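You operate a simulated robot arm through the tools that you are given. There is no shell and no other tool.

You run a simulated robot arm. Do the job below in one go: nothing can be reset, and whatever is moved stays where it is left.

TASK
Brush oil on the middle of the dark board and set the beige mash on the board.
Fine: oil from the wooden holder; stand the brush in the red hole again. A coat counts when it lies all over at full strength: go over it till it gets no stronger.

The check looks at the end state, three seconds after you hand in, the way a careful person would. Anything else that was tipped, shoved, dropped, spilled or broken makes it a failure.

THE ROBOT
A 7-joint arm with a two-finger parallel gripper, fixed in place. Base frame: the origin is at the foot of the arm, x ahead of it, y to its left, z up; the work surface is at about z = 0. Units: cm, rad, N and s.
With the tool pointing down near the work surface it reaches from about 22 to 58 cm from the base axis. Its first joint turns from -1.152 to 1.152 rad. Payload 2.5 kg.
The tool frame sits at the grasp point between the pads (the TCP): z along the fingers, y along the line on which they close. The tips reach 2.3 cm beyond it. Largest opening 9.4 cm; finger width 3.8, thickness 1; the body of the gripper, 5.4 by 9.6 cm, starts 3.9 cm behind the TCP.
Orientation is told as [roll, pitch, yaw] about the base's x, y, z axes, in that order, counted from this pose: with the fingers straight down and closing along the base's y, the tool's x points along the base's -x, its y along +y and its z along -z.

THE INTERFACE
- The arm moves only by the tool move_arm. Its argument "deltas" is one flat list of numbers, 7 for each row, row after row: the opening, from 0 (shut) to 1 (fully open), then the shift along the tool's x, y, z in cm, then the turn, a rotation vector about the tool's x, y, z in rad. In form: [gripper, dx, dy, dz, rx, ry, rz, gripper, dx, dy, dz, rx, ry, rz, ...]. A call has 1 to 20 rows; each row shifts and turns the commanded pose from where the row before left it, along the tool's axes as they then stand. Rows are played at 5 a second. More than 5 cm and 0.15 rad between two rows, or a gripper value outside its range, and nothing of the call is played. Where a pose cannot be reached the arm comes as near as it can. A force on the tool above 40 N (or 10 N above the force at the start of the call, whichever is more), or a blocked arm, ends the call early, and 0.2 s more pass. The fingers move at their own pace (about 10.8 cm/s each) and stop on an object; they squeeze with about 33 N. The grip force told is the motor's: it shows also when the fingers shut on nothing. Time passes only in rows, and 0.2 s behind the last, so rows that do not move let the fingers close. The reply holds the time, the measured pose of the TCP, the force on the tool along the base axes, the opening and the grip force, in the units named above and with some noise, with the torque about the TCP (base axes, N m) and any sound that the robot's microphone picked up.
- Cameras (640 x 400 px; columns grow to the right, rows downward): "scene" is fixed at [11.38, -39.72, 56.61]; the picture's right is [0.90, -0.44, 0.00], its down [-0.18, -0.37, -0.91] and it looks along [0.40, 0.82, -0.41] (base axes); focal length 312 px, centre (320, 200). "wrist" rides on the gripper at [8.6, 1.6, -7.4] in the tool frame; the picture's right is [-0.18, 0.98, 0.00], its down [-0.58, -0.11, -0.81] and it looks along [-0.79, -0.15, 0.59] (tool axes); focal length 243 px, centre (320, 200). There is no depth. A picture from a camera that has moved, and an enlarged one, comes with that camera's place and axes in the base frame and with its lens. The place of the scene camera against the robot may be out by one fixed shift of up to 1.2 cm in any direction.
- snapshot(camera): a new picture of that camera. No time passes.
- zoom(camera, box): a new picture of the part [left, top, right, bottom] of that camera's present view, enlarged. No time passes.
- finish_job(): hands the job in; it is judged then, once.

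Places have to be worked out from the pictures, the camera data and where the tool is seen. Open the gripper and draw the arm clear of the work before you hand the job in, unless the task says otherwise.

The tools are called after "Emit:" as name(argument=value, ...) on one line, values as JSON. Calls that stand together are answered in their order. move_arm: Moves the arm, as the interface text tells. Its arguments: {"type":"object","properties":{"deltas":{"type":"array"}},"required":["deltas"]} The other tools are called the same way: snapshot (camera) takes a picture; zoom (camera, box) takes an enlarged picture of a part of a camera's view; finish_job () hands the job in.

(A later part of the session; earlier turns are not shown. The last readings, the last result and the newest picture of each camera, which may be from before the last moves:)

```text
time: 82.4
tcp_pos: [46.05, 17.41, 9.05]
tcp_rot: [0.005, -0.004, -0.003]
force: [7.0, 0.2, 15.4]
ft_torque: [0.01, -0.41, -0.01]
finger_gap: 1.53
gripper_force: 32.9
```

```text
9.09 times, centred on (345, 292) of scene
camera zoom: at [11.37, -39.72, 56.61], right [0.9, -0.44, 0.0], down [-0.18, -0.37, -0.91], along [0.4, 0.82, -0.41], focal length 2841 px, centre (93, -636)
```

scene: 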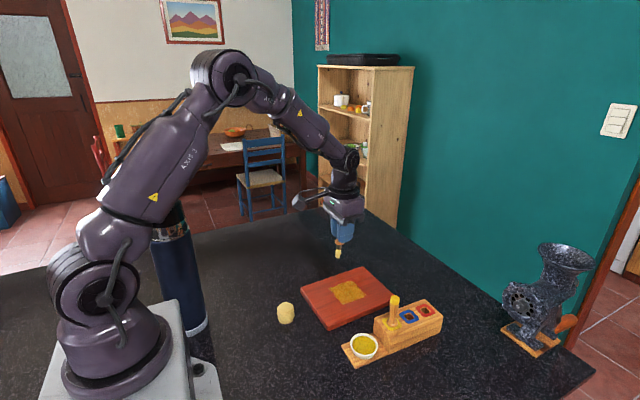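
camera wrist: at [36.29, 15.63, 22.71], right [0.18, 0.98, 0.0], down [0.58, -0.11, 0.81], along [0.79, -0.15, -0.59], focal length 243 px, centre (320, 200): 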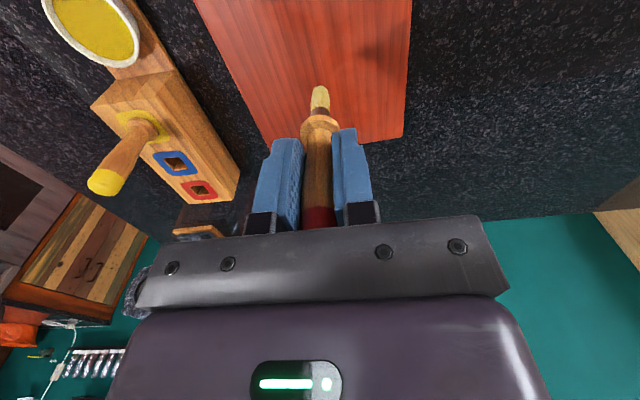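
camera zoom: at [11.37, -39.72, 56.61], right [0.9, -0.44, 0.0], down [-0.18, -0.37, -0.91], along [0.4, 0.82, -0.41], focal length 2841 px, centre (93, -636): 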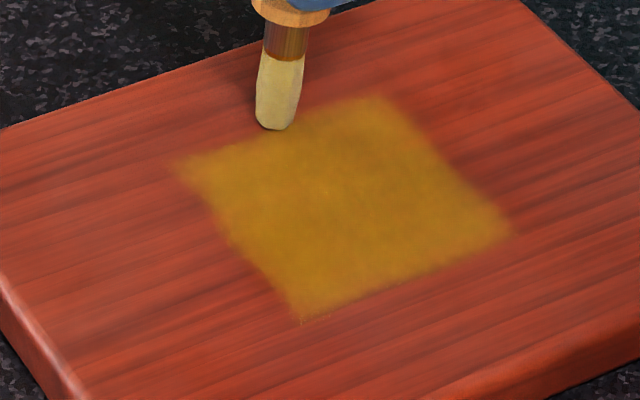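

The press is firm at 15 N and the colour stays the same. I'll ease slightly and continue over the remaining near part.

Emit:
move_arm(deltas=[0, 0, 0, -0.02, 0, 0, 0, 0, 0, -1.15, 0, 0, 0, 0, 0, 0, -1.15, 0, 0, 0, 0, 0, 0, -1.15, 0, 0, 0, 0, 0, 0, -1.15, 0, 0, 0, 0, 0, 0, -1.15, 0, 0, 0, 0, 0, 0, -1.15, 0, 0, 0, 0, 0, 0.9, 0, 0, 0, 0, 0, 0, 0, 1.15, 0, 0, 0, 0, 0, 0, 1.15, 0, 0, 0, 0, 0, 0, 1.15, 0, 0, 0, 0, 0, 0, 1.15, 0, 0, 0, 0, 0, 0, 1.15, 0, 0, 0, 0, 0, 0, 1.15, 0, 0, 0, 0, 0, 0.9, 0, 0, 0, 0, 0])

Emit:
zoom(camera="scene", box=[310, 270, 380, 314])

```text
time: 85.6
tcp_pos: [44.02, 17.34, 9.08]
tcp_rot: [0.001, 0.002, -0.001]
force: [1.7, -0.3, 5.0]
ft_torque: [-0.01, -0.11, -0.03]
finger_gap: 1.51
gripper_force: 32.9
```

```text
9.09 times, centred on (345, 292) of scene
camera zoom: at [11.38, -39.72, 56.61], right [0.9, -0.44, 0.0], down [-0.18, -0.37, -0.91], along [0.4, 0.82, -0.41], focal length 2841 px, centre (93, -636)
```

zoom: 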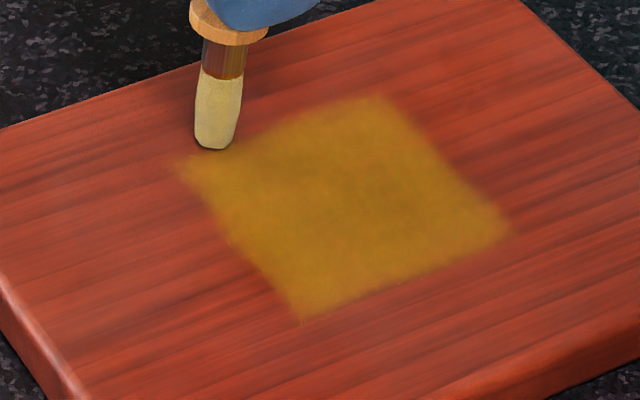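

Force is 5 N and the near strip remains. I'll brush the last lines out to the -x edge of the patch.

Emit:
move_arm(deltas=[0, 0, 0, 0.02, 0, 0, 0, 0, 0, -1.15, 0, 0, 0, 0, 0, 0, -1.15, 0, 0, 0, 0, 0, 0, -1.15, 0, 0, 0, 0, 0, 0, -1.15, 0, 0, 0, 0, 0, 0, -1.15, 0, 0, 0, 0, 0, 0, -1.15, 0, 0, 0, 0, 0, 0.8, 0, 0, 0, 0, 0, 0, 0, 1.15, 0, 0, 0, 0, 0, 0, 1.15, 0, 0, 0, 0, 0, 0, 1.15, 0, 0, 0, 0, 0, 0, 1.15, 0, 0, 0, 0, 0, 0, 1.15, 0, 0, 0, 0, 0, 0, 1.15, 0, 0, 0, 0, 0, 0.8, 0, 0, 0, 0, 0])

Emit:
move_arm(deltas=[0, 0, 0, 0.02, 0, 0, 0, 0, 0, -1.15, 0, 0, 0, 0, 0, 0, -1.15, 0, 0, 0, 0, 0, 0, -1.15, 0, 0, 0, 0, 0, 0, -1.15, 0, 0, 0, 0, 0, 0, -1.15, 0, 0, 0, 0, 0, 0, -1.15, 0, 0, 0, 0, 0, 0, 0, -2, 0, 0, 0, 0, 0, 0.3, -3, 0, 0, 0, 0, 0, 0.3, -3, 0, 0, 0, 0, 0, 0.3, -3, 0, 0, 0, 0, 0, 0, 0, 0, 0, 0])

Emit:
zoom(camera="scene", box=[310, 270, 380, 314])

Emit:
zoom(camera="wrist", box=[240, 0, 400, 150])

```text
time: 88.8
tcp_pos: [42.56, 17.32, 8.93]
tcp_rot: [-0.001, 0.001, 0.0]
force: [1.9, -0.8, 2.3]
ft_torque: [-0.01, -0.03, 0.02]
finger_gap: 1.55
gripper_force: 33.2
```

```text
time: 91.4
tcp_pos: [42.57, 11.09, 19.98]
tcp_rot: [0.0, 0.0, 0.0]
force: [0.3, 0.8, 0.0]
ft_torque: [0.02, 0.0, 0.02]
finger_gap: 1.52
gripper_force: 33.0
```

```text
9.09 times, centred on (345, 292) of scene
camera zoom: at [11.38, -39.72, 56.61], right [0.9, -0.44, 0.0], down [-0.18, -0.37, -0.91], along [0.4, 0.82, -0.41], focal length 2841 px, centre (93, -636)
```

zoom: 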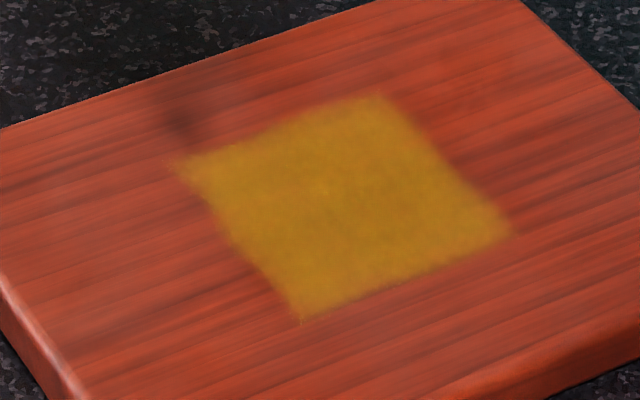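

```text
2.67 times, centred on (320, 75) of wrist
camera zoom: at [33.91, 12.86, 27.53], right [0.18, 0.98, 0.0], down [0.58, -0.11, 0.81], along [0.79, -0.15, -0.59], focal length 647 px, centre (320, 533)
```

zoom: 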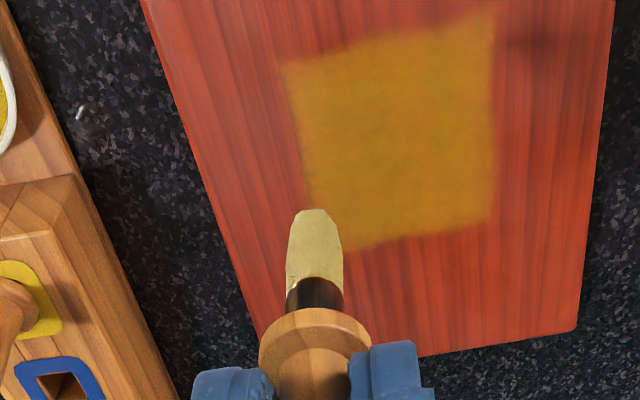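

The coat is uniform and no stronger than before, so it is saturated. I noticed a small white glint on the table between the holder and the board; I'll check whether it is a drip.

Emit:
zoom(camera="wrist", box=[240, 20, 300, 60])

Emit:
zoom(camera="scene", box=[335, 310, 385, 345])

Emit:
zoom(camera="scene", box=[325, 270, 385, 310])

```text
10.00 times, centred on (270, 40) of wrist
camera zoom: at [33.91, 12.86, 27.53], right [0.18, 0.98, 0.0], down [0.58, -0.11, 0.81], along [0.79, -0.15, -0.59], focal length 2426 px, centre (820, 1800)
```

zoom: 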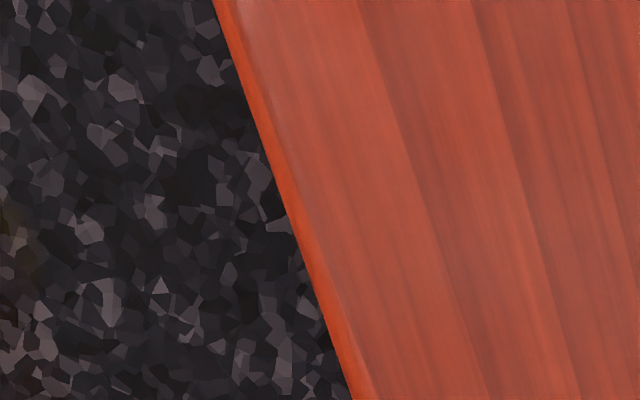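

```text
11.43 times, centred on (360, 328) of scene
camera zoom: at [11.38, -39.72, 56.61], right [0.9, -0.44, 0.0], down [-0.18, -0.37, -0.91], along [0.4, 0.82, -0.41], focal length 3572 px, centre (-137, -1257)
```

zoom: 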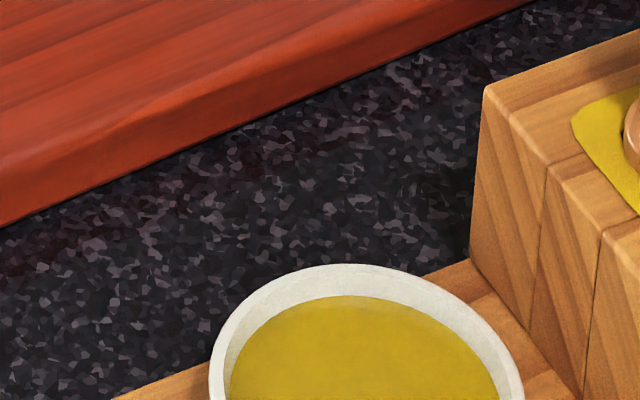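

```text
10.00 times, centred on (355, 290) of scene
camera zoom: at [11.38, -39.72, 56.61], right [0.9, -0.44, 0.0], down [-0.18, -0.37, -0.91], along [0.4, 0.82, -0.41], focal length 3125 px, centre (-30, -700)
```

zoom: 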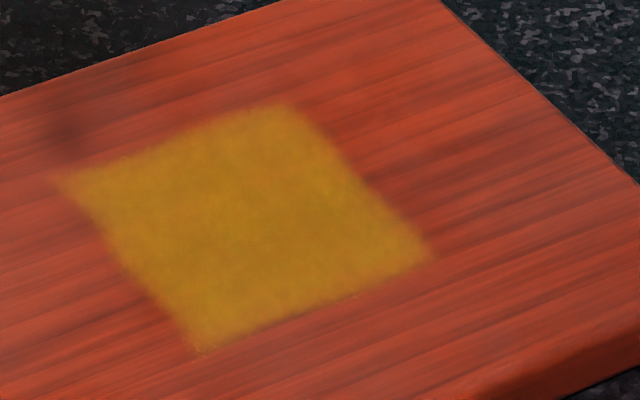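

The table is clean there; the glint is only a reflection. Now I'll carry the brush back toward the red hole at about (55.6, -2.4), staying high, and measure its lean from both views.

Emit:
move_arm(deltas=[0, -1.64, -1.7, 0, 0, 0, 0, 0, -1.64, -1.7, 0, 0, 0, 0, 0, -1.64, -1.7, 0, 0, 0, 0, 0, -1.64, -1.7, 0, 0, 0, 0, 0, -1.64, -1.7, 0, 0, 0, 0, 0, -1.64, -1.7, 0, 0, 0, 0, 0, -1.64, -1.7, 0, 0, 0, 0, 0, -1.62, -1.7, 0, 0, 0, 0, 0, 0, 0, 0, 0, 0, 0, 0, 0, 0, 0, 0, 0, 0])

Emit:
zoom(camera="scene", box=[400, 230, 480, 320])

Emit:
zoom(camera="wrist", box=[240, 0, 400, 150])

```text
time: 93.6
tcp_pos: [55.57, -2.42, 19.96]
tcp_rot: [0.0, 0.001, 0.0]
force: [-0.6, -0.2, -0.2]
ft_torque: [-0.02, 0.03, 0.01]
finger_gap: 1.53
gripper_force: 33.3
```

```text
4.44 times, centred on (440, 275) of scene
camera zoom: at [11.38, -39.72, 56.61], right [0.9, -0.44, 0.0], down [-0.18, -0.37, -0.91], along [0.4, 0.82, -0.41], focal length 1389 px, centre (-213, -133)
```

zoom: 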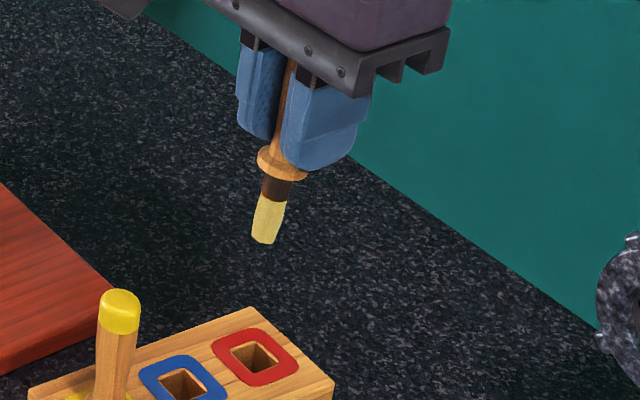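

```text
2.67 times, centred on (320, 75) of wrist
camera zoom: at [46.94, -0.74, 27.39], right [0.18, 0.98, 0.0], down [0.58, -0.11, 0.81], along [0.79, -0.15, -0.59], focal length 647 px, centre (320, 533)
```

zoom: 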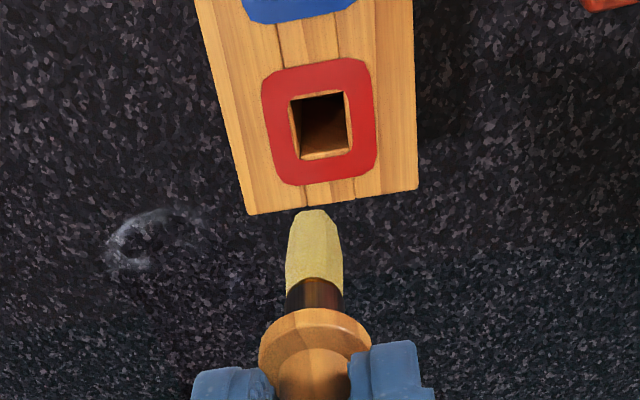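

From the scene view the brush leans about 0.07–0.08 rad with the tip toward the base. I'll turn the gripper by -0.08 rad about its y axis to set the brush upright and check.

Emit:
move_arm(deltas=[0, 0, 0, 0, 0, -0.04, 0, 0, 0, 0, 0, 0, -0.04, 0, 0, 0, 0, 0, 0, 0, 0])

Emit:
zoom(camera="scene", box=[400, 230, 480, 320])

Emit:
zoom(camera="wrist", box=[240, 0, 400, 150])

Emit:
zoom(camera="scene", box=[420, 240, 470, 290])

```text
time: 94.4
tcp_pos: [55.53, -2.43, 19.91]
tcp_rot: [0.0, -0.08, 0.001]
force: [-0.1, 0.4, 0.0]
ft_torque: [-0.03, 0.03, 0.01]
finger_gap: 1.56
gripper_force: 33.3
```

```text
4.44 times, centred on (440, 275) of scene
camera zoom: at [11.38, -39.72, 56.61], right [0.9, -0.44, 0.0], down [-0.18, -0.37, -0.91], along [0.4, 0.82, -0.41], focal length 1389 px, centre (-213, -133)
```

zoom: 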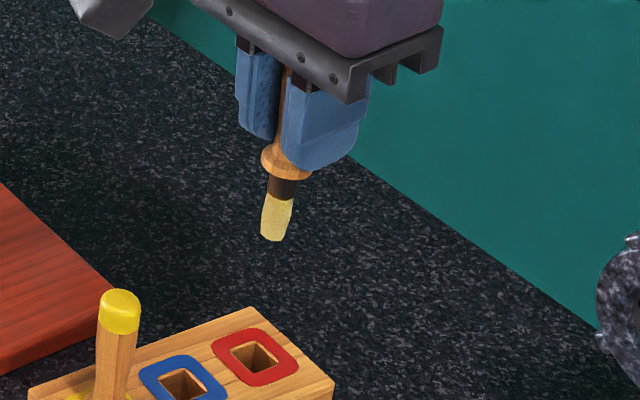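

```text
2.67 times, centred on (320, 75) of wrist
camera zoom: at [46.37, -0.74, 26.69], right [0.18, 0.98, 0.01], down [0.51, -0.11, 0.85], along [0.84, -0.15, -0.53], focal length 647 px, centre (320, 533)
```

zoom: 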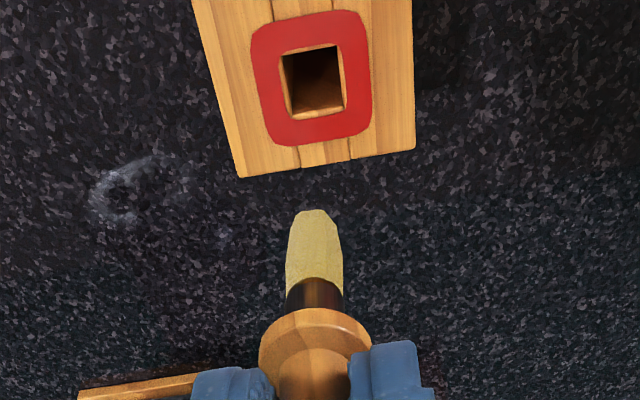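

```text
8.00 times, centred on (445, 265) of scene
camera zoom: at [11.38, -39.72, 56.61], right [0.9, -0.44, 0.0], down [-0.18, -0.37, -0.91], along [0.4, 0.82, -0.41], focal length 2500 px, centre (-680, -320)
```

zoom: 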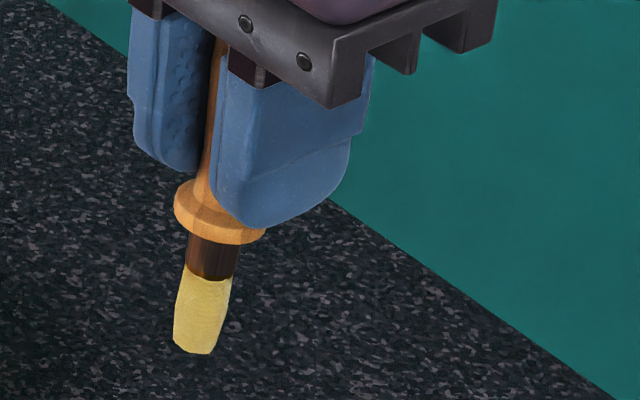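

The brush now reads upright, and in both views its tip sits over the hole centre (about (55.65, -2.38)). I'll descend straight down until the tip is just above the block and recheck.

Emit:
move_arm(deltas=[0, 0.16, 0.1, 1.994, 0, 0, 0, 0, 0.16, 0, 1.994, 0, 0, 0, 0, 0.16, 0, 1.994, 0, 0, 0, 0, 0, 0, 0, 0, 0, 0, 0, 0, 0, 0, 0, 0, 0])

Emit:
zoom(camera="wrist", box=[240, 0, 400, 150])

Emit:
zoom(camera="scene", box=[395, 265, 455, 325])

```text
time: 95.6
tcp_pos: [55.44, -2.38, 13.79]
tcp_rot: [0.0, -0.08, 0.0]
force: [-0.1, -0.1, -0.6]
ft_torque: [0.02, 0.04, -0.01]
finger_gap: 1.51
gripper_force: 33.3
```

```text
2.67 times, centred on (320, 75) of wrist
camera zoom: at [46.3, -0.7, 20.63], right [0.18, 0.98, 0.01], down [0.52, -0.11, 0.85], along [0.84, -0.15, -0.53], focal length 647 px, centre (320, 533)
```

zoom: 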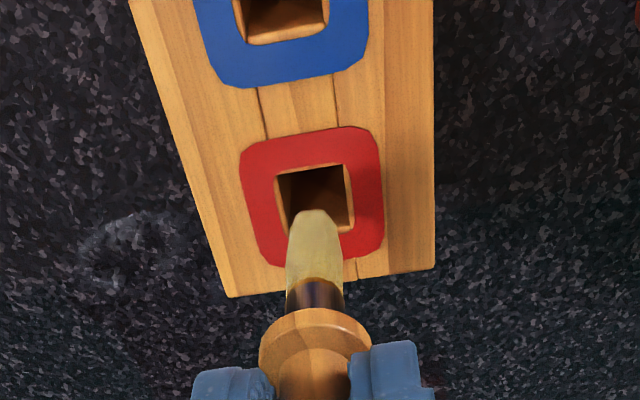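

```text
6.67 times, centred on (425, 295) of scene
camera zoom: at [11.38, -39.72, 56.61], right [0.9, -0.44, 0.0], down [-0.18, -0.37, -0.91], along [0.4, 0.82, -0.41], focal length 2083 px, centre (-380, -433)
```

zoom: 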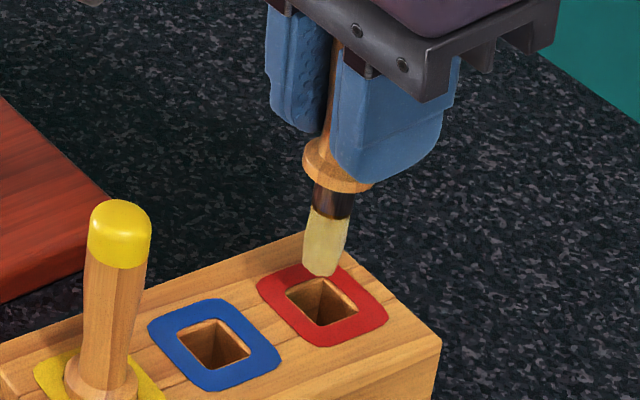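

Combining both views, the tip is at about (55.44, -2.34, 6.0) and the hole centre at (55.66, -2.35). I'll shift +0.2 in x and lower 2 cm so the tip just enters, then check the force.

Emit:
move_arm(deltas=[0, -0.2, 0, 0.016, 0, 0, 0, 0, 0.064, 0, 0.797, 0, 0, 0, 0, 0.048, 0, 0.6, 0, 0, 0, 0, 0.048, 0, 0.6, 0, 0, 0, 0, 0, 0, 0, 0, 0, 0])

Emit:
zoom(camera="wrist", box=[240, 0, 400, 150])

Emit:
zoom(camera="scene", box=[395, 265, 455, 325])

```text
time: 96.8
tcp_pos: [55.67, -2.43, 12.0]
tcp_rot: [0.001, -0.079, 0.0]
force: [0.1, -0.1, -0.8]
ft_torque: [-0.03, -0.02, 0.04]
finger_gap: 1.52
gripper_force: 33.1
```

```text
2.67 times, centred on (320, 75) of wrist
camera zoom: at [46.55, -0.68, 18.7], right [0.18, 0.98, 0.01], down [0.51, -0.11, 0.85], along [0.84, -0.15, -0.53], focal length 647 px, centre (320, 533)
```

zoom: 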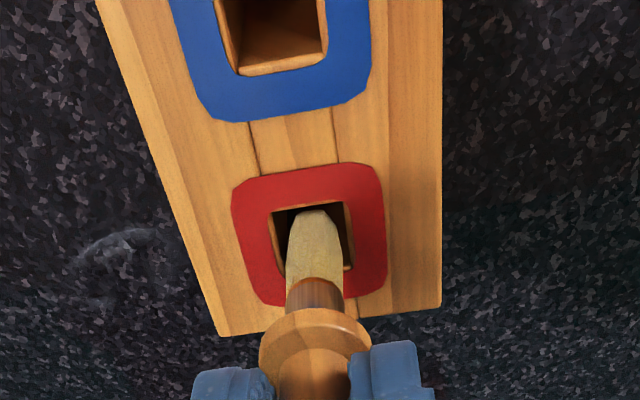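

```text
6.67 times, centred on (425, 295) of scene
camera zoom: at [11.38, -39.72, 56.61], right [0.9, -0.44, 0.0], down [-0.18, -0.37, -0.91], along [0.4, 0.82, -0.41], focal length 2083 px, centre (-380, -433)
```

zoom: 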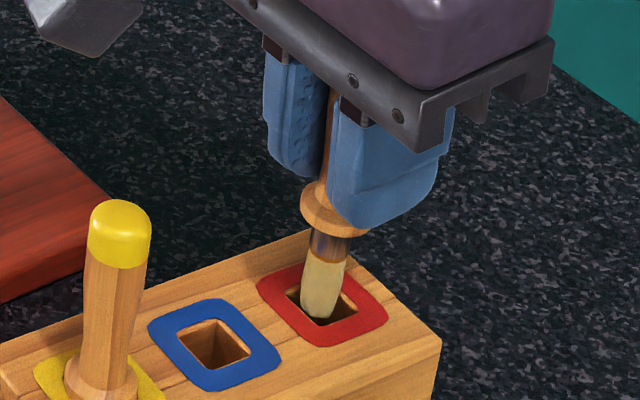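

The tip has entered the hole without force and is well centred. I'll lower another 1.5 cm and check.

Emit:
move_arm(deltas=[0, 0.04, 0, 0.498, 0, 0, 0, 0, 0.04, 0, 0.498, 0, 0, 0, 0, 0.04, 0, 0.498, 0, 0, 0, 0, 0, 0, 0, 0, 0, 0])

Emit:
zoom(camera="wrist", box=[240, 0, 400, 150])

Emit:
zoom(camera="scene", box=[395, 265, 455, 325])

```text
time: 97.8
tcp_pos: [55.64, -2.37, 10.5]
tcp_rot: [-0.001, -0.08, -0.001]
force: [0.4, -1.4, -0.6]
ft_torque: [0.03, -0.01, 0.0]
finger_gap: 1.56
gripper_force: 32.7
```

```text
2.67 times, centred on (320, 75) of wrist
camera zoom: at [46.59, -0.64, 17.17], right [0.18, 0.98, 0.01], down [0.52, -0.11, 0.85], along [0.84, -0.15, -0.53], focal length 647 px, centre (320, 533)
```

zoom: 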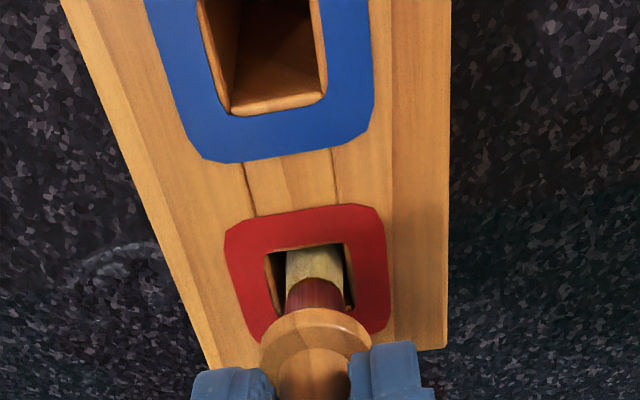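

```text
6.67 times, centred on (425, 295) of scene
camera zoom: at [11.38, -39.72, 56.61], right [0.9, -0.44, 0.0], down [-0.18, -0.37, -0.91], along [0.4, 0.82, -0.41], focal length 2083 px, centre (-380, -433)
```

zoom: 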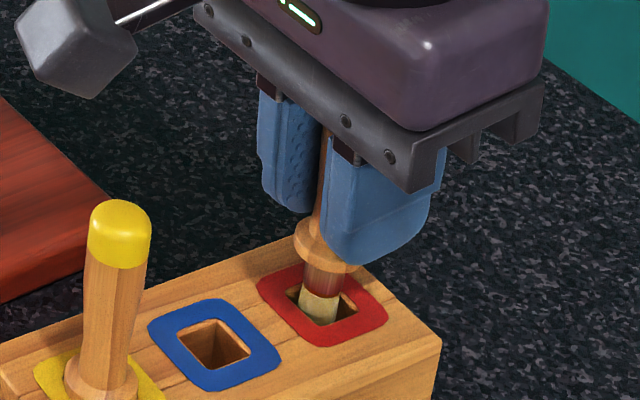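

The bristles are in the hole with no side force, and the wrist camera keeps clear of the yellow brush. I'll lower 1.3 cm more.

Emit:
move_arm(deltas=[0, 0.04, 0, 0.498, 0, 0, 0, 0, 0.032, 0, 0.4, 0, 0, 0, 0, 0.032, 0, 0.4, 0, 0, 0, 0, 0, 0, 0, 0, 0, 0])

Emit:
zoom(camera="wrist", box=[240, 0, 400, 150])

Emit:
zoom(camera="scene", box=[395, 265, 455, 325])

```text
time: 98.8
tcp_pos: [55.67, -2.33, 9.26]
tcp_rot: [-0.001, -0.08, -0.001]
force: [-0.7, 0.6, -0.9]
ft_torque: [-0.03, 0.02, -0.03]
finger_gap: 1.53
gripper_force: 32.5
```

```text
2.67 times, centred on (320, 75) of wrist
camera zoom: at [46.6, -0.63, 15.83], right [0.18, 0.98, 0.01], down [0.51, -0.11, 0.85], along [0.84, -0.15, -0.53], focal length 647 px, centre (320, 533)
```

zoom: 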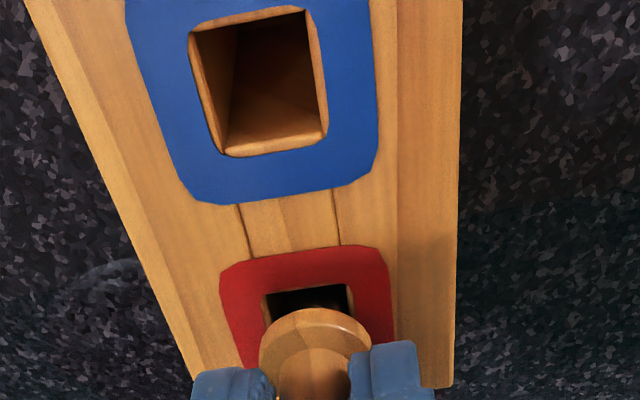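

```text
6.67 times, centred on (425, 295) of scene
camera zoom: at [11.38, -39.72, 56.61], right [0.9, -0.44, 0.0], down [-0.18, -0.37, -0.91], along [0.4, 0.82, -0.41], focal length 2083 px, centre (-380, -433)
```

zoom: 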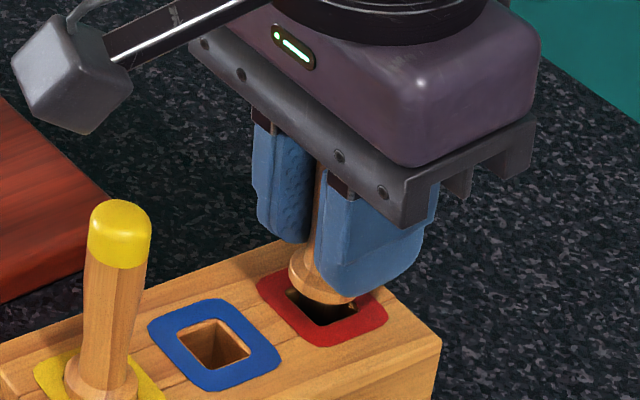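

The collar is now under a centimetre above the block. I'll lower 0.5 cm and check for seating.

Emit:
move_arm(deltas=[0, 0.024, 0, 0.3, 0, 0, 0, 0, 0.016, 0, 0.2, 0, 0, 0, 0, 0, 0, 0, 0, 0, 0])

Emit:
zoom(camera="scene", box=[395, 265, 455, 325])

```text
time: 99.6
tcp_pos: [55.76, -2.31, 8.57]
tcp_rot: [0.0, -0.08, 0.0]
force: [-0.1, 0.7, 0.5]
ft_torque: [0.01, -0.02, 0.03]
finger_gap: 1.56
gripper_force: 32.8
```

```text
6.67 times, centred on (425, 295) of scene
camera zoom: at [11.38, -39.72, 56.61], right [0.9, -0.44, 0.0], down [-0.18, -0.37, -0.91], along [0.4, 0.82, -0.41], focal length 2083 px, centre (-380, -433)
```

zoom: 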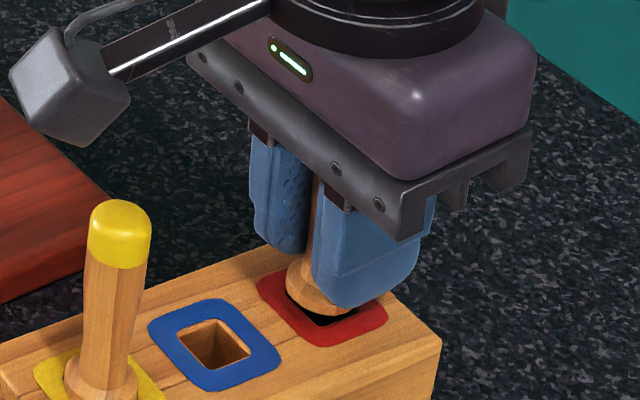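

Almost seated, still no force. I'll lower 0.2 cm more.

Emit:
move_arm(deltas=[0, 0.012, 0, 0.15, 0, 0, 0, 0, 0.004, 0, 0.05, 0, 0, 0, 0, 0, 0, 0, 0, 0, 0])

Emit:
zoom(camera="scene", box=[395, 265, 455, 325])

```text
time: 100.4
tcp_pos: [55.83, -2.36, 8.52]
tcp_rot: [0.0, -0.079, 0.001]
force: [0.6, 0.0, 0.4]
ft_torque: [-0.01, -0.01, 0.03]
finger_gap: 1.52
gripper_force: 33.0
```

```text
6.67 times, centred on (425, 295) of scene
camera zoom: at [11.38, -39.72, 56.61], right [0.9, -0.44, 0.0], down [-0.18, -0.37, -0.91], along [0.4, 0.82, -0.41], focal length 2083 px, centre (-380, -433)
```

zoom: 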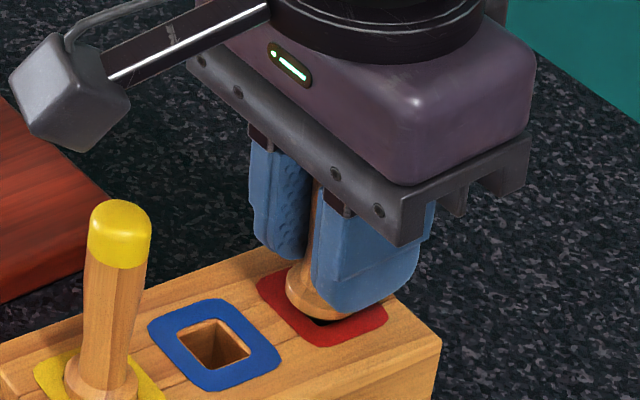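

By comparing with the first picture the collar is still about 0.3 cm high. I'll lower 0.15 cm at a time.

Emit:
move_arm(deltas=[0, 0.012, 0, 0.15, 0, 0, 0, 0, 0, 0, 0, 0, 0, 0])

Emit:
zoom(camera="scene", box=[395, 265, 455, 325])

```text
time: 101.0
tcp_pos: [55.73, -2.28, 8.23]
tcp_rot: [0.002, -0.08, 0.0]
force: [-0.4, 0.4, 2.0]
ft_torque: [-0.01, -0.01, 0.05]
finger_gap: 1.56
gripper_force: 32.2
```

```text
6.67 times, centred on (425, 295) of scene
camera zoom: at [11.38, -39.72, 56.61], right [0.9, -0.44, 0.0], down [-0.18, -0.37, -0.91], along [0.4, 0.82, -0.41], focal length 2083 px, centre (-380, -433)
```

zoom: 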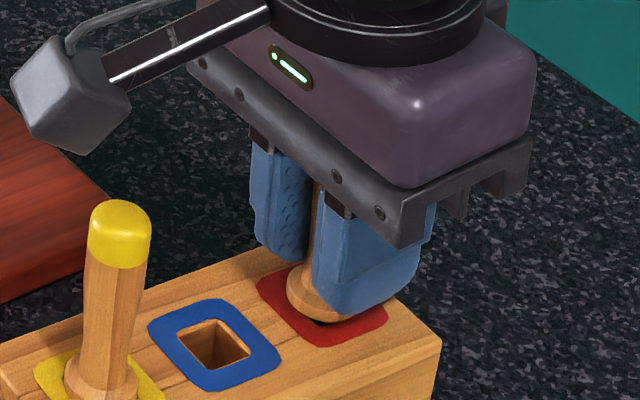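

Force is now 2 N, so the collar seems to be touching. One more 0.07 cm to confirm seating.

Emit:
move_arm(deltas=[0, 0.006, 0, 0.07, 0, 0, 0, 0, 0, 0, 0, 0, 0, 0])

Emit:
zoom(camera="wrist", box=[240, 50, 400, 200])

Emit:
zoom(camera="scene", box=[410, 290, 450, 325])

```text
time: 101.6
tcp_pos: [55.87, -2.26, 8.33]
tcp_rot: [-0.001, -0.083, 0.0]
force: [-3.3, -1.5, 8.8]
ft_torque: [0.04, 0.04, -0.03]
finger_gap: 1.55
gripper_force: 33.2
```

```text
2.67 times, centred on (320, 125) of wrist
camera zoom: at [46.69, -0.6, 14.99], right [0.18, 0.98, 0.01], down [0.51, -0.11, 0.85], along [0.84, -0.15, -0.52], focal length 647 px, centre (320, 400)
```

zoom: 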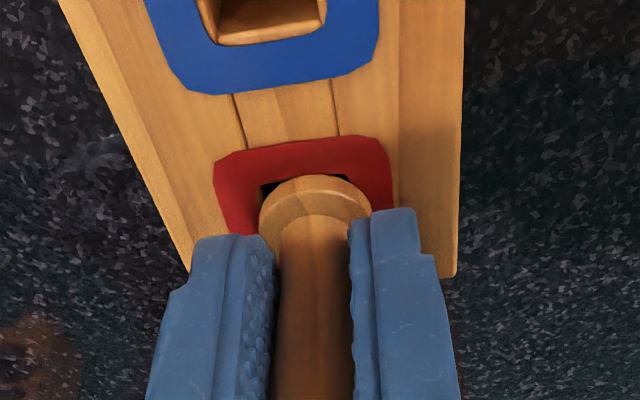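

```text
11.43 times, centred on (430, 308) of scene
camera zoom: at [11.37, -39.72, 56.61], right [0.9, -0.44, 0.0], down [-0.18, -0.37, -0.91], along [0.4, 0.82, -0.41], focal length 3572 px, centre (-937, -1029)
```

zoom: 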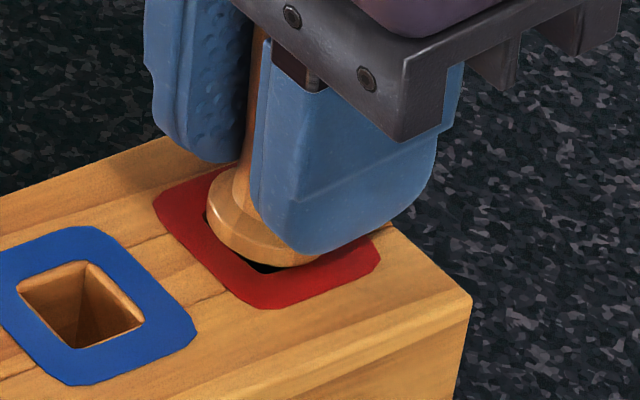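

The collar is seated (8.8 N). I'll ease the pressure slightly and open the fingers gently, then check that the brush stands by itself.

Emit:
move_arm(deltas=[0, -0.005, 0, -0.06, 0, 0, 0, 0.2, 0, 0, 0, 0, 0, 0, 0.25, 0, 0, 0, 0, 0, 0, 0.35, 0, 0, 0, 0, 0, 0, 0.5, 0, 0, 0, 0, 0, 0, 0.5, 0, 0, 0, 0, 0, 0])

Emit:
zoom(camera="wrist", box=[240, 50, 400, 200])

Emit:
zoom(camera="scene", box=[395, 265, 455, 325])

```text
time: 103.0
tcp_pos: [55.8, -2.23, 8.25]
tcp_rot: [0.001, -0.08, -0.001]
force: [-1.3, -0.2, 6.6]
ft_torque: [-0.01, 0.01, 0.01]
finger_gap: 4.7
gripper_force: 0.1
```

```text
2.67 times, centred on (320, 125) of wrist
camera zoom: at [46.67, -0.59, 14.98], right [0.18, 0.98, 0.01], down [0.51, -0.11, 0.85], along [0.84, -0.15, -0.53], focal length 647 px, centre (320, 400)
```

zoom: 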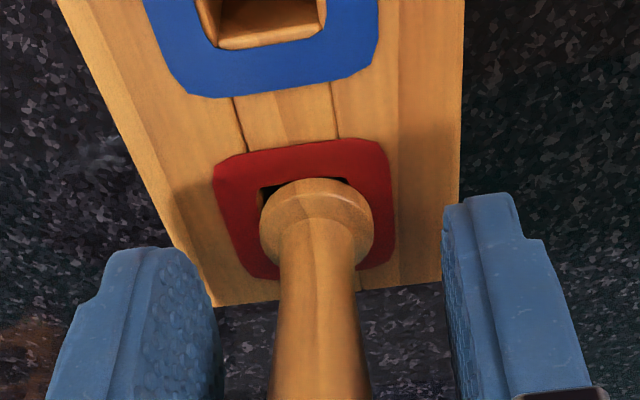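

```text
6.67 times, centred on (425, 295) of scene
camera zoom: at [11.37, -39.72, 56.61], right [0.9, -0.44, 0.0], down [-0.18, -0.37, -0.91], along [0.4, 0.82, -0.41], focal length 2083 px, centre (-380, -433)
```

zoom: 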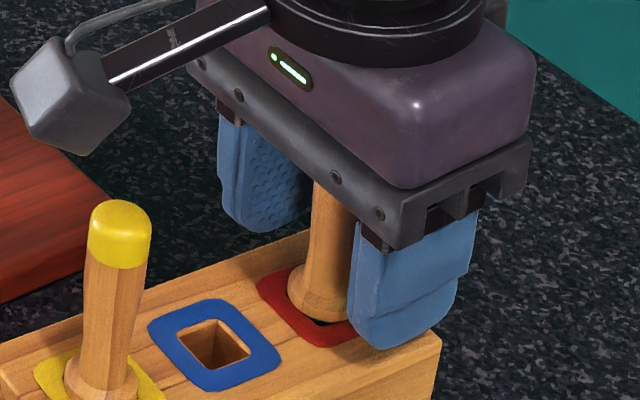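

The brush stands by itself; the remaining 6.6 N means the palm is resting on the cap. I'll rise straight up slowly with the fingers clear.

Emit:
move_arm(deltas=[0.5, -0.024, 0, -0.3, 0, 0, 0, 0.6, -0.04, 0, -0.5, 0, 0, 0, 0.6, -0.08, 0, -1, 0, 0, 0, 0.6, -0.16, 0, -1.994, 0, 0, 0, 0.6, -0.16, 0, -1.994, 0, 0, 0, 0.6, -0.16, 0, -1.994, 0, 0, 0, 0.6, -0.16, 0, -1.994, 0, 0, 0, 0.6, 0, 0, 0, 0, 0, 0])

Emit:
zoom(camera="wrist", box=[240, 0, 400, 150])

Emit:
zoom(camera="scene", box=[375, 255, 455, 335])

```text
time: 104.8
tcp_pos: [55.8, -2.38, 18.11]
tcp_rot: [-0.001, -0.081, -0.001]
force: [0.6, -0.6, 1.1]
ft_torque: [0.03, 0.02, 0.01]
finger_gap: 5.63
gripper_force: 0.1
```

```text
2.67 times, centred on (320, 75) of wrist
camera zoom: at [46.61, -0.65, 24.81], right [0.18, 0.98, 0.01], down [0.52, -0.11, 0.85], along [0.84, -0.15, -0.53], focal length 647 px, centre (320, 533)
```

zoom: 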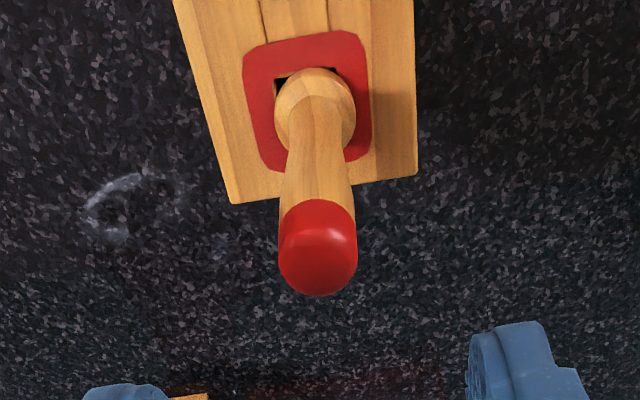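

```text
5.00 times, centred on (415, 295) of scene
camera zoom: at [11.38, -39.72, 56.61], right [0.9, -0.44, 0.0], down [-0.18, -0.37, -0.91], along [0.4, 0.82, -0.41], focal length 1563 px, centre (-155, -275)
```

zoom: 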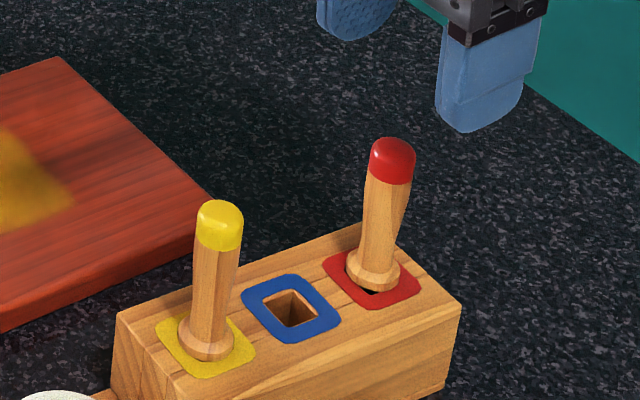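

The red brush stands upright and seated in the red hole. Now the mash: I'll level the gripper, rise, travel high to above it near (28, 14.5), and look.

Emit:
move_arm(deltas=[0.6, 0, 0, -2, 0, 0.08, 0, 0.6, 0, 0, -2.5, 0, 0, 0, 0.8, 0, 0, -2.5, 0, 0, 0, 1, 2.78, 1.69, 0, 0, 0, 0, 1, 2.78, 1.69, 0, 0, 0, 0, 1, 2.78, 1.69, 0, 0, 0, 0, 1, 2.78, 1.69, 0, 0, 0, 0, 1, 2.78, 1.69, 0, 0, 0, 0, 1, 2.78, 1.69, 0, 0, 0, 0, 1, 2.78, 1.69, 0, 0, 0, 0, 1, 2.78, 1.69, 0, 0, 0, 0, 1, 2.78, 1.69, 0, 0, 0, 0, 1, 2.78, 1.69, 0, 0, 0, 0, 1, 0, 0, 2.5, 0, 0, 0, 1, 0, 0, 2.5, 0, 0, 0, 1, 0, 0, 0, 0, 0, 0])

Emit:
snapshot(camera="wrist")

Emit:
snapshot(camera="scene")

```text
time: 108.2
tcp_pos: [27.77, 14.54, 19.99]
tcp_rot: [0.001, 0.0, 0.0]
force: [-0.9, -1.2, -0.7]
ft_torque: [0.0, -0.03, 0.03]
finger_gap: 9.41
gripper_force: 0.0
```

```text
taken
camera wrist: at [19.13, 16.31, 27.45], right [0.18, 0.98, 0.0], down [0.58, -0.11, 0.81], along [0.79, -0.15, -0.59], focal length 243 px, centre (320, 200)
```

wrist: 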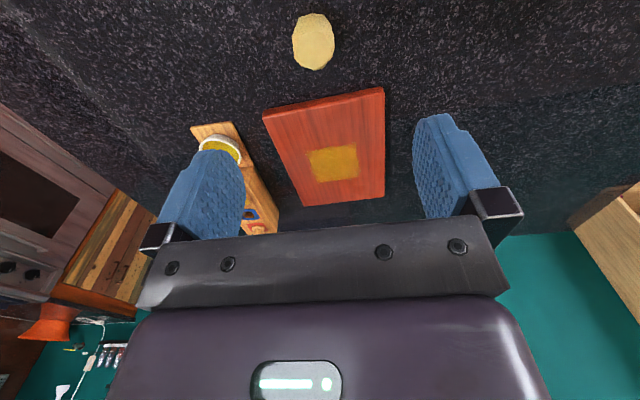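

```text
taken
```

scene: 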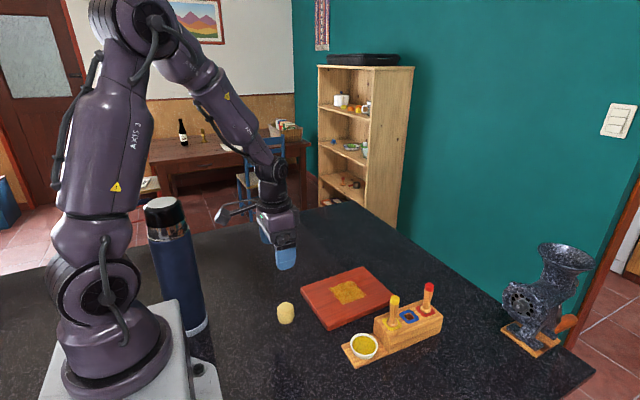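

The coat sits centred on the board and all else is in place. I'll enlarge the mash in the wrist view.

Emit:
zoom(camera="wrist", box=[260, 0, 370, 100])

Emit:
zoom(camera="scene", box=[250, 250, 320, 335])

```text
4.00 times, centred on (315, 50) of wrist
camera zoom: at [19.13, 16.31, 27.45], right [0.18, 0.98, 0.0], down [0.58, -0.11, 0.81], along [0.79, -0.15, -0.59], focal length 970 px, centre (340, 800)
```

zoom: 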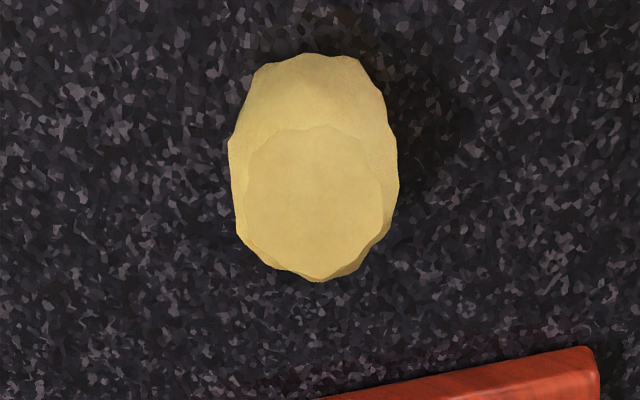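

```text
4.71 times, centred on (285, 292) of scene
camera zoom: at [11.38, -39.72, 56.61], right [0.9, -0.44, 0.0], down [-0.18, -0.37, -0.91], along [0.4, 0.82, -0.41], focal length 1471 px, centre (485, -235)
```

zoom: 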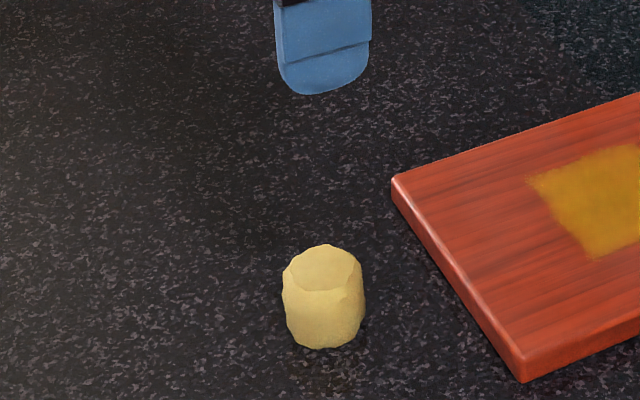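

The mash measures about 4 cm across and 3.7 cm high, centred near (28.4, 14.0). I'll shift over it and lower with open fingers to z ≈ 2.9, tips clear of the table.

Emit:
move_arm(deltas=[1, -0.6, -0.52, 2, 0, 0, 0, 1, 0, 0, 3, 0, 0, 0, 1, 0, 0, 3, 0, 0, 0, 1, 0, 0, 3, 0, 0, 0, 1, 0, 0, 3, 0, 0, 0, 1, 0, 0, 2, 0, 0, 0, 1, 0, 0, 1, 0, 0, 0, 1, 0, 0, 0, 0, 0, 0, 1, 0, 0, 0, 0, 0, 0])

Emit:
snapshot(camera="wrist")

Emit:
zoom(camera="scene", box=[240, 260, 330, 340])

```text
time: 110.2
tcp_pos: [28.61, 14.11, 2.93]
tcp_rot: [0.0, 0.0, 0.001]
force: [-0.1, 0.0, 0.3]
ft_torque: [0.0, 0.02, -0.02]
finger_gap: 9.4
gripper_force: 0.0
```

```text
taken
camera wrist: at [19.96, 15.92, 10.38], right [0.18, 0.98, 0.0], down [0.58, -0.11, 0.81], along [0.79, -0.15, -0.59], focal length 243 px, centre (320, 200)
```

wrist: 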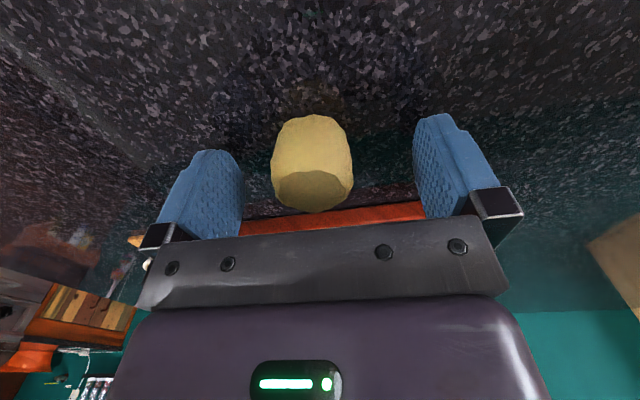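

```text
5.00 times, centred on (285, 300) of scene
camera zoom: at [11.38, -39.72, 56.61], right [0.9, -0.44, 0.0], down [-0.18, -0.37, -0.91], along [0.4, 0.82, -0.41], focal length 1563 px, centre (495, -300)
```

zoom: 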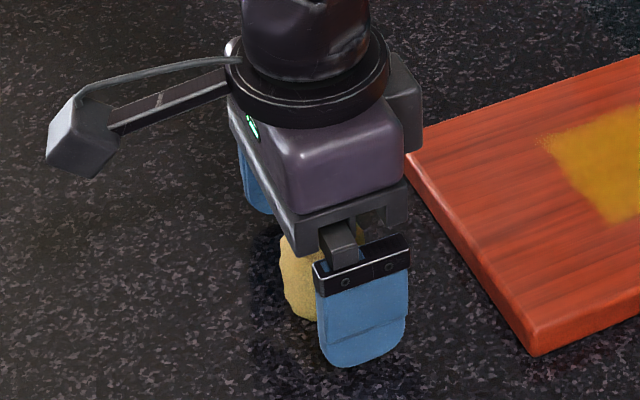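

The mash sits slightly toward -y and toward the base relative to the pads. I'll shift by (-0.25, -0.25) and begin closing gently in steps.

Emit:
move_arm(deltas=[1, 0.25, -0.25, 0, 0, 0, 0, 0.7, 0, 0, 0, 0, 0, 0, 0.5, 0, 0, 0, 0, 0, 0, 0.47, 0, 0, 0, 0, 0, 0, 0.45, 0, 0, 0, 0, 0, 0, 0.44, 0, 0, 0, 0, 0, 0])

Emit:
snapshot(camera="wrist")

```text
time: 111.6
tcp_pos: [28.29, 14.07, 3.01]
tcp_rot: [0.0, 0.0, -0.001]
force: [-0.1, -0.1, 1.0]
ft_torque: [-0.03, -0.05, 0.0]
finger_gap: 4.2
gripper_force: 0.8
```

```text
taken
camera wrist: at [19.66, 15.66, 10.42], right [0.18, 0.98, 0.0], down [0.58, -0.11, 0.81], along [0.79, -0.15, -0.59], focal length 243 px, centre (320, 200)
```

wrist: 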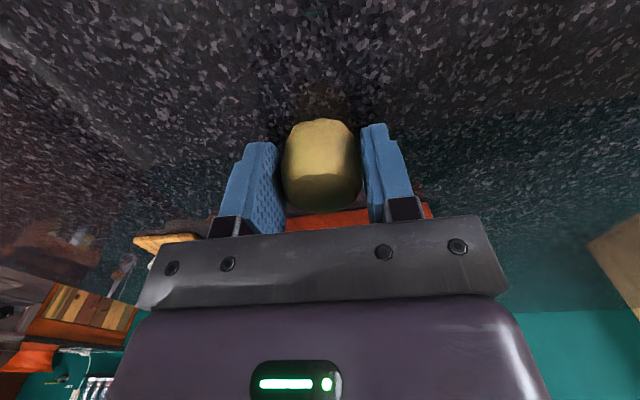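

The mash is nicely centred, with the gap at 4.2 cm and the grip just touching (0.8 N). I'll close a little further and watch the grip force.

Emit:
move_arm(deltas=[0.43, 0, 0, 0, 0, 0, 0, 0.42, 0, 0, 0, 0, 0, 0, 0.42, 0, 0, 0, 0, 0, 0])

```text
time: 112.4
tcp_pos: [28.22, 14.05, 3.07]
tcp_rot: [-0.001, 0.0, 0.0]
force: [-0.4, -0.9, -0.1]
ft_torque: [0.02, 0.01, 0.04]
finger_gap: 4.17
gripper_force: 14.5
```

The mash resists at 4.17 cm with 14.5 N, which should hold without squashing it. I'll lift it gently 1.5 cm and check.

Emit:
move_arm(deltas=[0.42, 0, 0, -0.3, 0, 0, 0, 0.42, 0, 0, -0.5, 0, 0, 0, 0.42, 0, 0, -0.7, 0, 0, 0, 0.42, 0, 0, 0, 0, 0, 0])

Emit:
snapshot(camera="wrist")

Emit:
zoom(camera="scene", box=[240, 260, 330, 340])

```text
time: 113.4
tcp_pos: [28.23, 13.86, 4.51]
tcp_rot: [0.002, 0.0, -0.001]
force: [0.3, 0.5, -1.4]
ft_torque: [-0.03, -0.02, 0.02]
finger_gap: 4.16
gripper_force: 13.2
```

```text
taken
camera wrist: at [19.6, 15.58, 11.98], right [0.18, 0.98, 0.0], down [0.58, -0.11, 0.81], along [0.79, -0.15, -0.59], focal length 243 px, centre (320, 200)
```

wrist: 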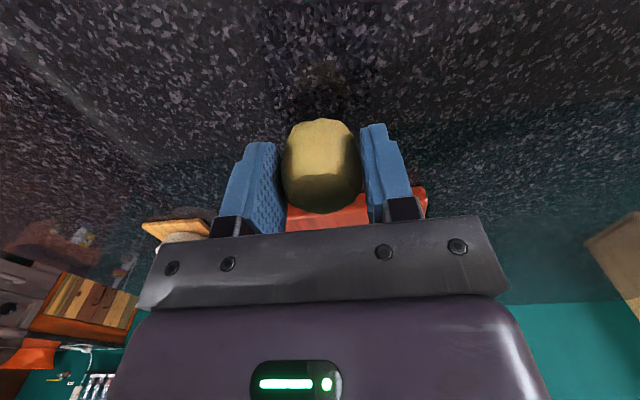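

```text
5.00 times, centred on (285, 300) of scene
camera zoom: at [11.38, -39.72, 56.61], right [0.9, -0.44, 0.0], down [-0.18, -0.37, -0.91], along [0.4, 0.82, -0.41], focal length 1563 px, centre (495, -300)
```

zoom: 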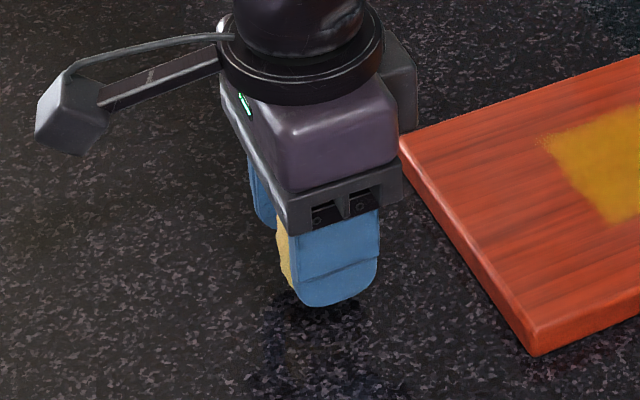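

The mash hangs securely between the pads, undistorted. I'll raise it to about z = 9, carry it over the board's middle near (45, 13.7), and lower to just above the board.

Emit:
move_arm(deltas=[0.42, 0, 0, -1.5, 0, 0, 0, 0.42, 0, 0, -1.5, 0, 0, 0, 0.42, 0, 0, -1.5, 0, 0, 0, 0.42, -1.5, 0, 0, 0, 0, 0, 0.42, -2.1, 0, 0, 0, 0, 0, 0.42, -2.1, 0, 0, 0, 0, 0, 0.42, -2.1, 0, 0, 0, 0, 0, 0.42, -2.1, 0, 0, 0, 0, 0, 0.42, -2.1, 0, 0, 0, 0, 0, 0.42, -2.1, -0.1, 0, 0, 0, 0, 0.42, -1.7, -0.1, 0, 0, 0, 0, 0.42, -1, 0, 0, 0, 0, 0, 0.42, 0, 0, 1.2, 0, 0, 0, 0.42, 0, 0, 1.2, 0, 0, 0, 0.42, 0, 0, 0.8, 0, 0, 0, 0.42, 0, 0, 0, 0, 0, 0])

Emit:
snapshot(camera="wrist")

Emit:
zoom(camera="scene", box=[300, 240, 400, 330])

```text
time: 116.8
tcp_pos: [45.14, 13.56, 5.84]
tcp_rot: [0.0, 0.001, -0.001]
force: [0.9, -0.3, -0.3]
ft_torque: [0.01, 0.01, 0.01]
finger_gap: 4.17
gripper_force: 14.4
```

```text
taken
camera wrist: at [36.41, 15.26, 13.27], right [0.18, 0.98, 0.0], down [0.58, -0.11, 0.81], along [0.79, -0.15, -0.59], focal length 243 px, centre (320, 200)
```

wrist: 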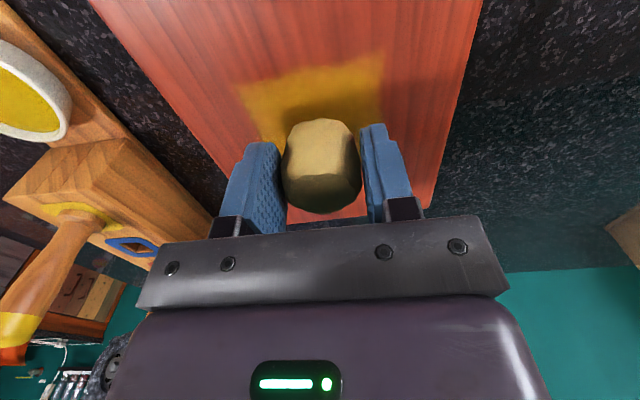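

```text
4.44 times, centred on (350, 285) of scene
camera zoom: at [11.38, -39.72, 56.61], right [0.9, -0.44, 0.0], down [-0.18, -0.37, -0.91], along [0.4, 0.82, -0.41], focal length 1389 px, centre (187, -178)
```

zoom: 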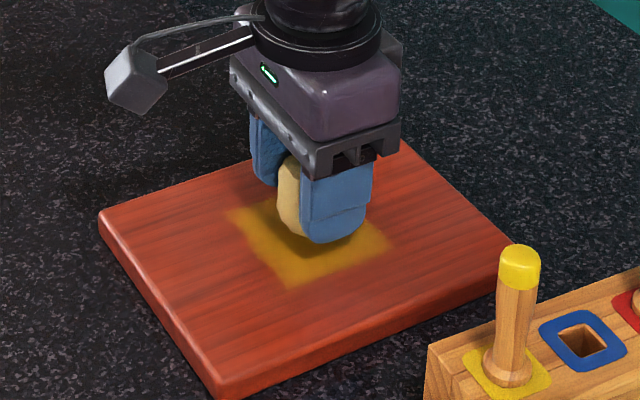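

The mash hovers over the middle of the board, its bottom about 1 cm above the wood. I'll lower 0.8 cm and then feel for contact.

Emit:
move_arm(deltas=[0.42, 0, 0, 0.4, 0, 0, 0, 0.42, 0, 0, 0.4, 0, 0, 0, 0.42, 0, 0, 0, 0, 0, 0])

Emit:
zoom(camera="scene", box=[320, 255, 380, 315])

```text
time: 117.6
tcp_pos: [45.06, 13.62, 5.04]
tcp_rot: [-0.001, 0.0, 0.001]
force: [0.2, -0.3, -1.0]
ft_torque: [0.03, -0.02, 0.01]
finger_gap: 4.15
gripper_force: 15.2
```

```text
6.67 times, centred on (350, 285) of scene
camera zoom: at [11.38, -39.72, 56.61], right [0.9, -0.44, 0.0], down [-0.18, -0.37, -0.91], along [0.4, 0.82, -0.41], focal length 2083 px, centre (120, -367)
```

zoom: 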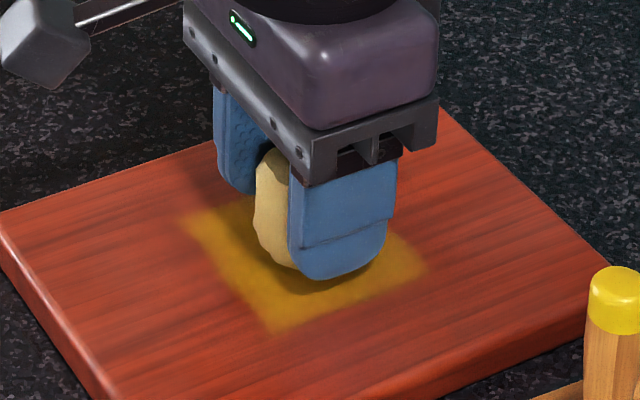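

No contact yet, close above the board. Lowering 0.2 cm more.

Emit:
move_arm(deltas=[0.42, 0, 0, 0.2, 0, 0, 0, 0.42, 0, 0, 0, 0, 0, 0])

```text
time: 118.2
tcp_pos: [44.93, 13.61, 4.95]
tcp_rot: [0.001, -0.001, 0.0]
force: [-1.0, 0.7, 0.0]
ft_torque: [0.0, 0.01, 0.0]
finger_gap: 4.14
gripper_force: 14.1
```

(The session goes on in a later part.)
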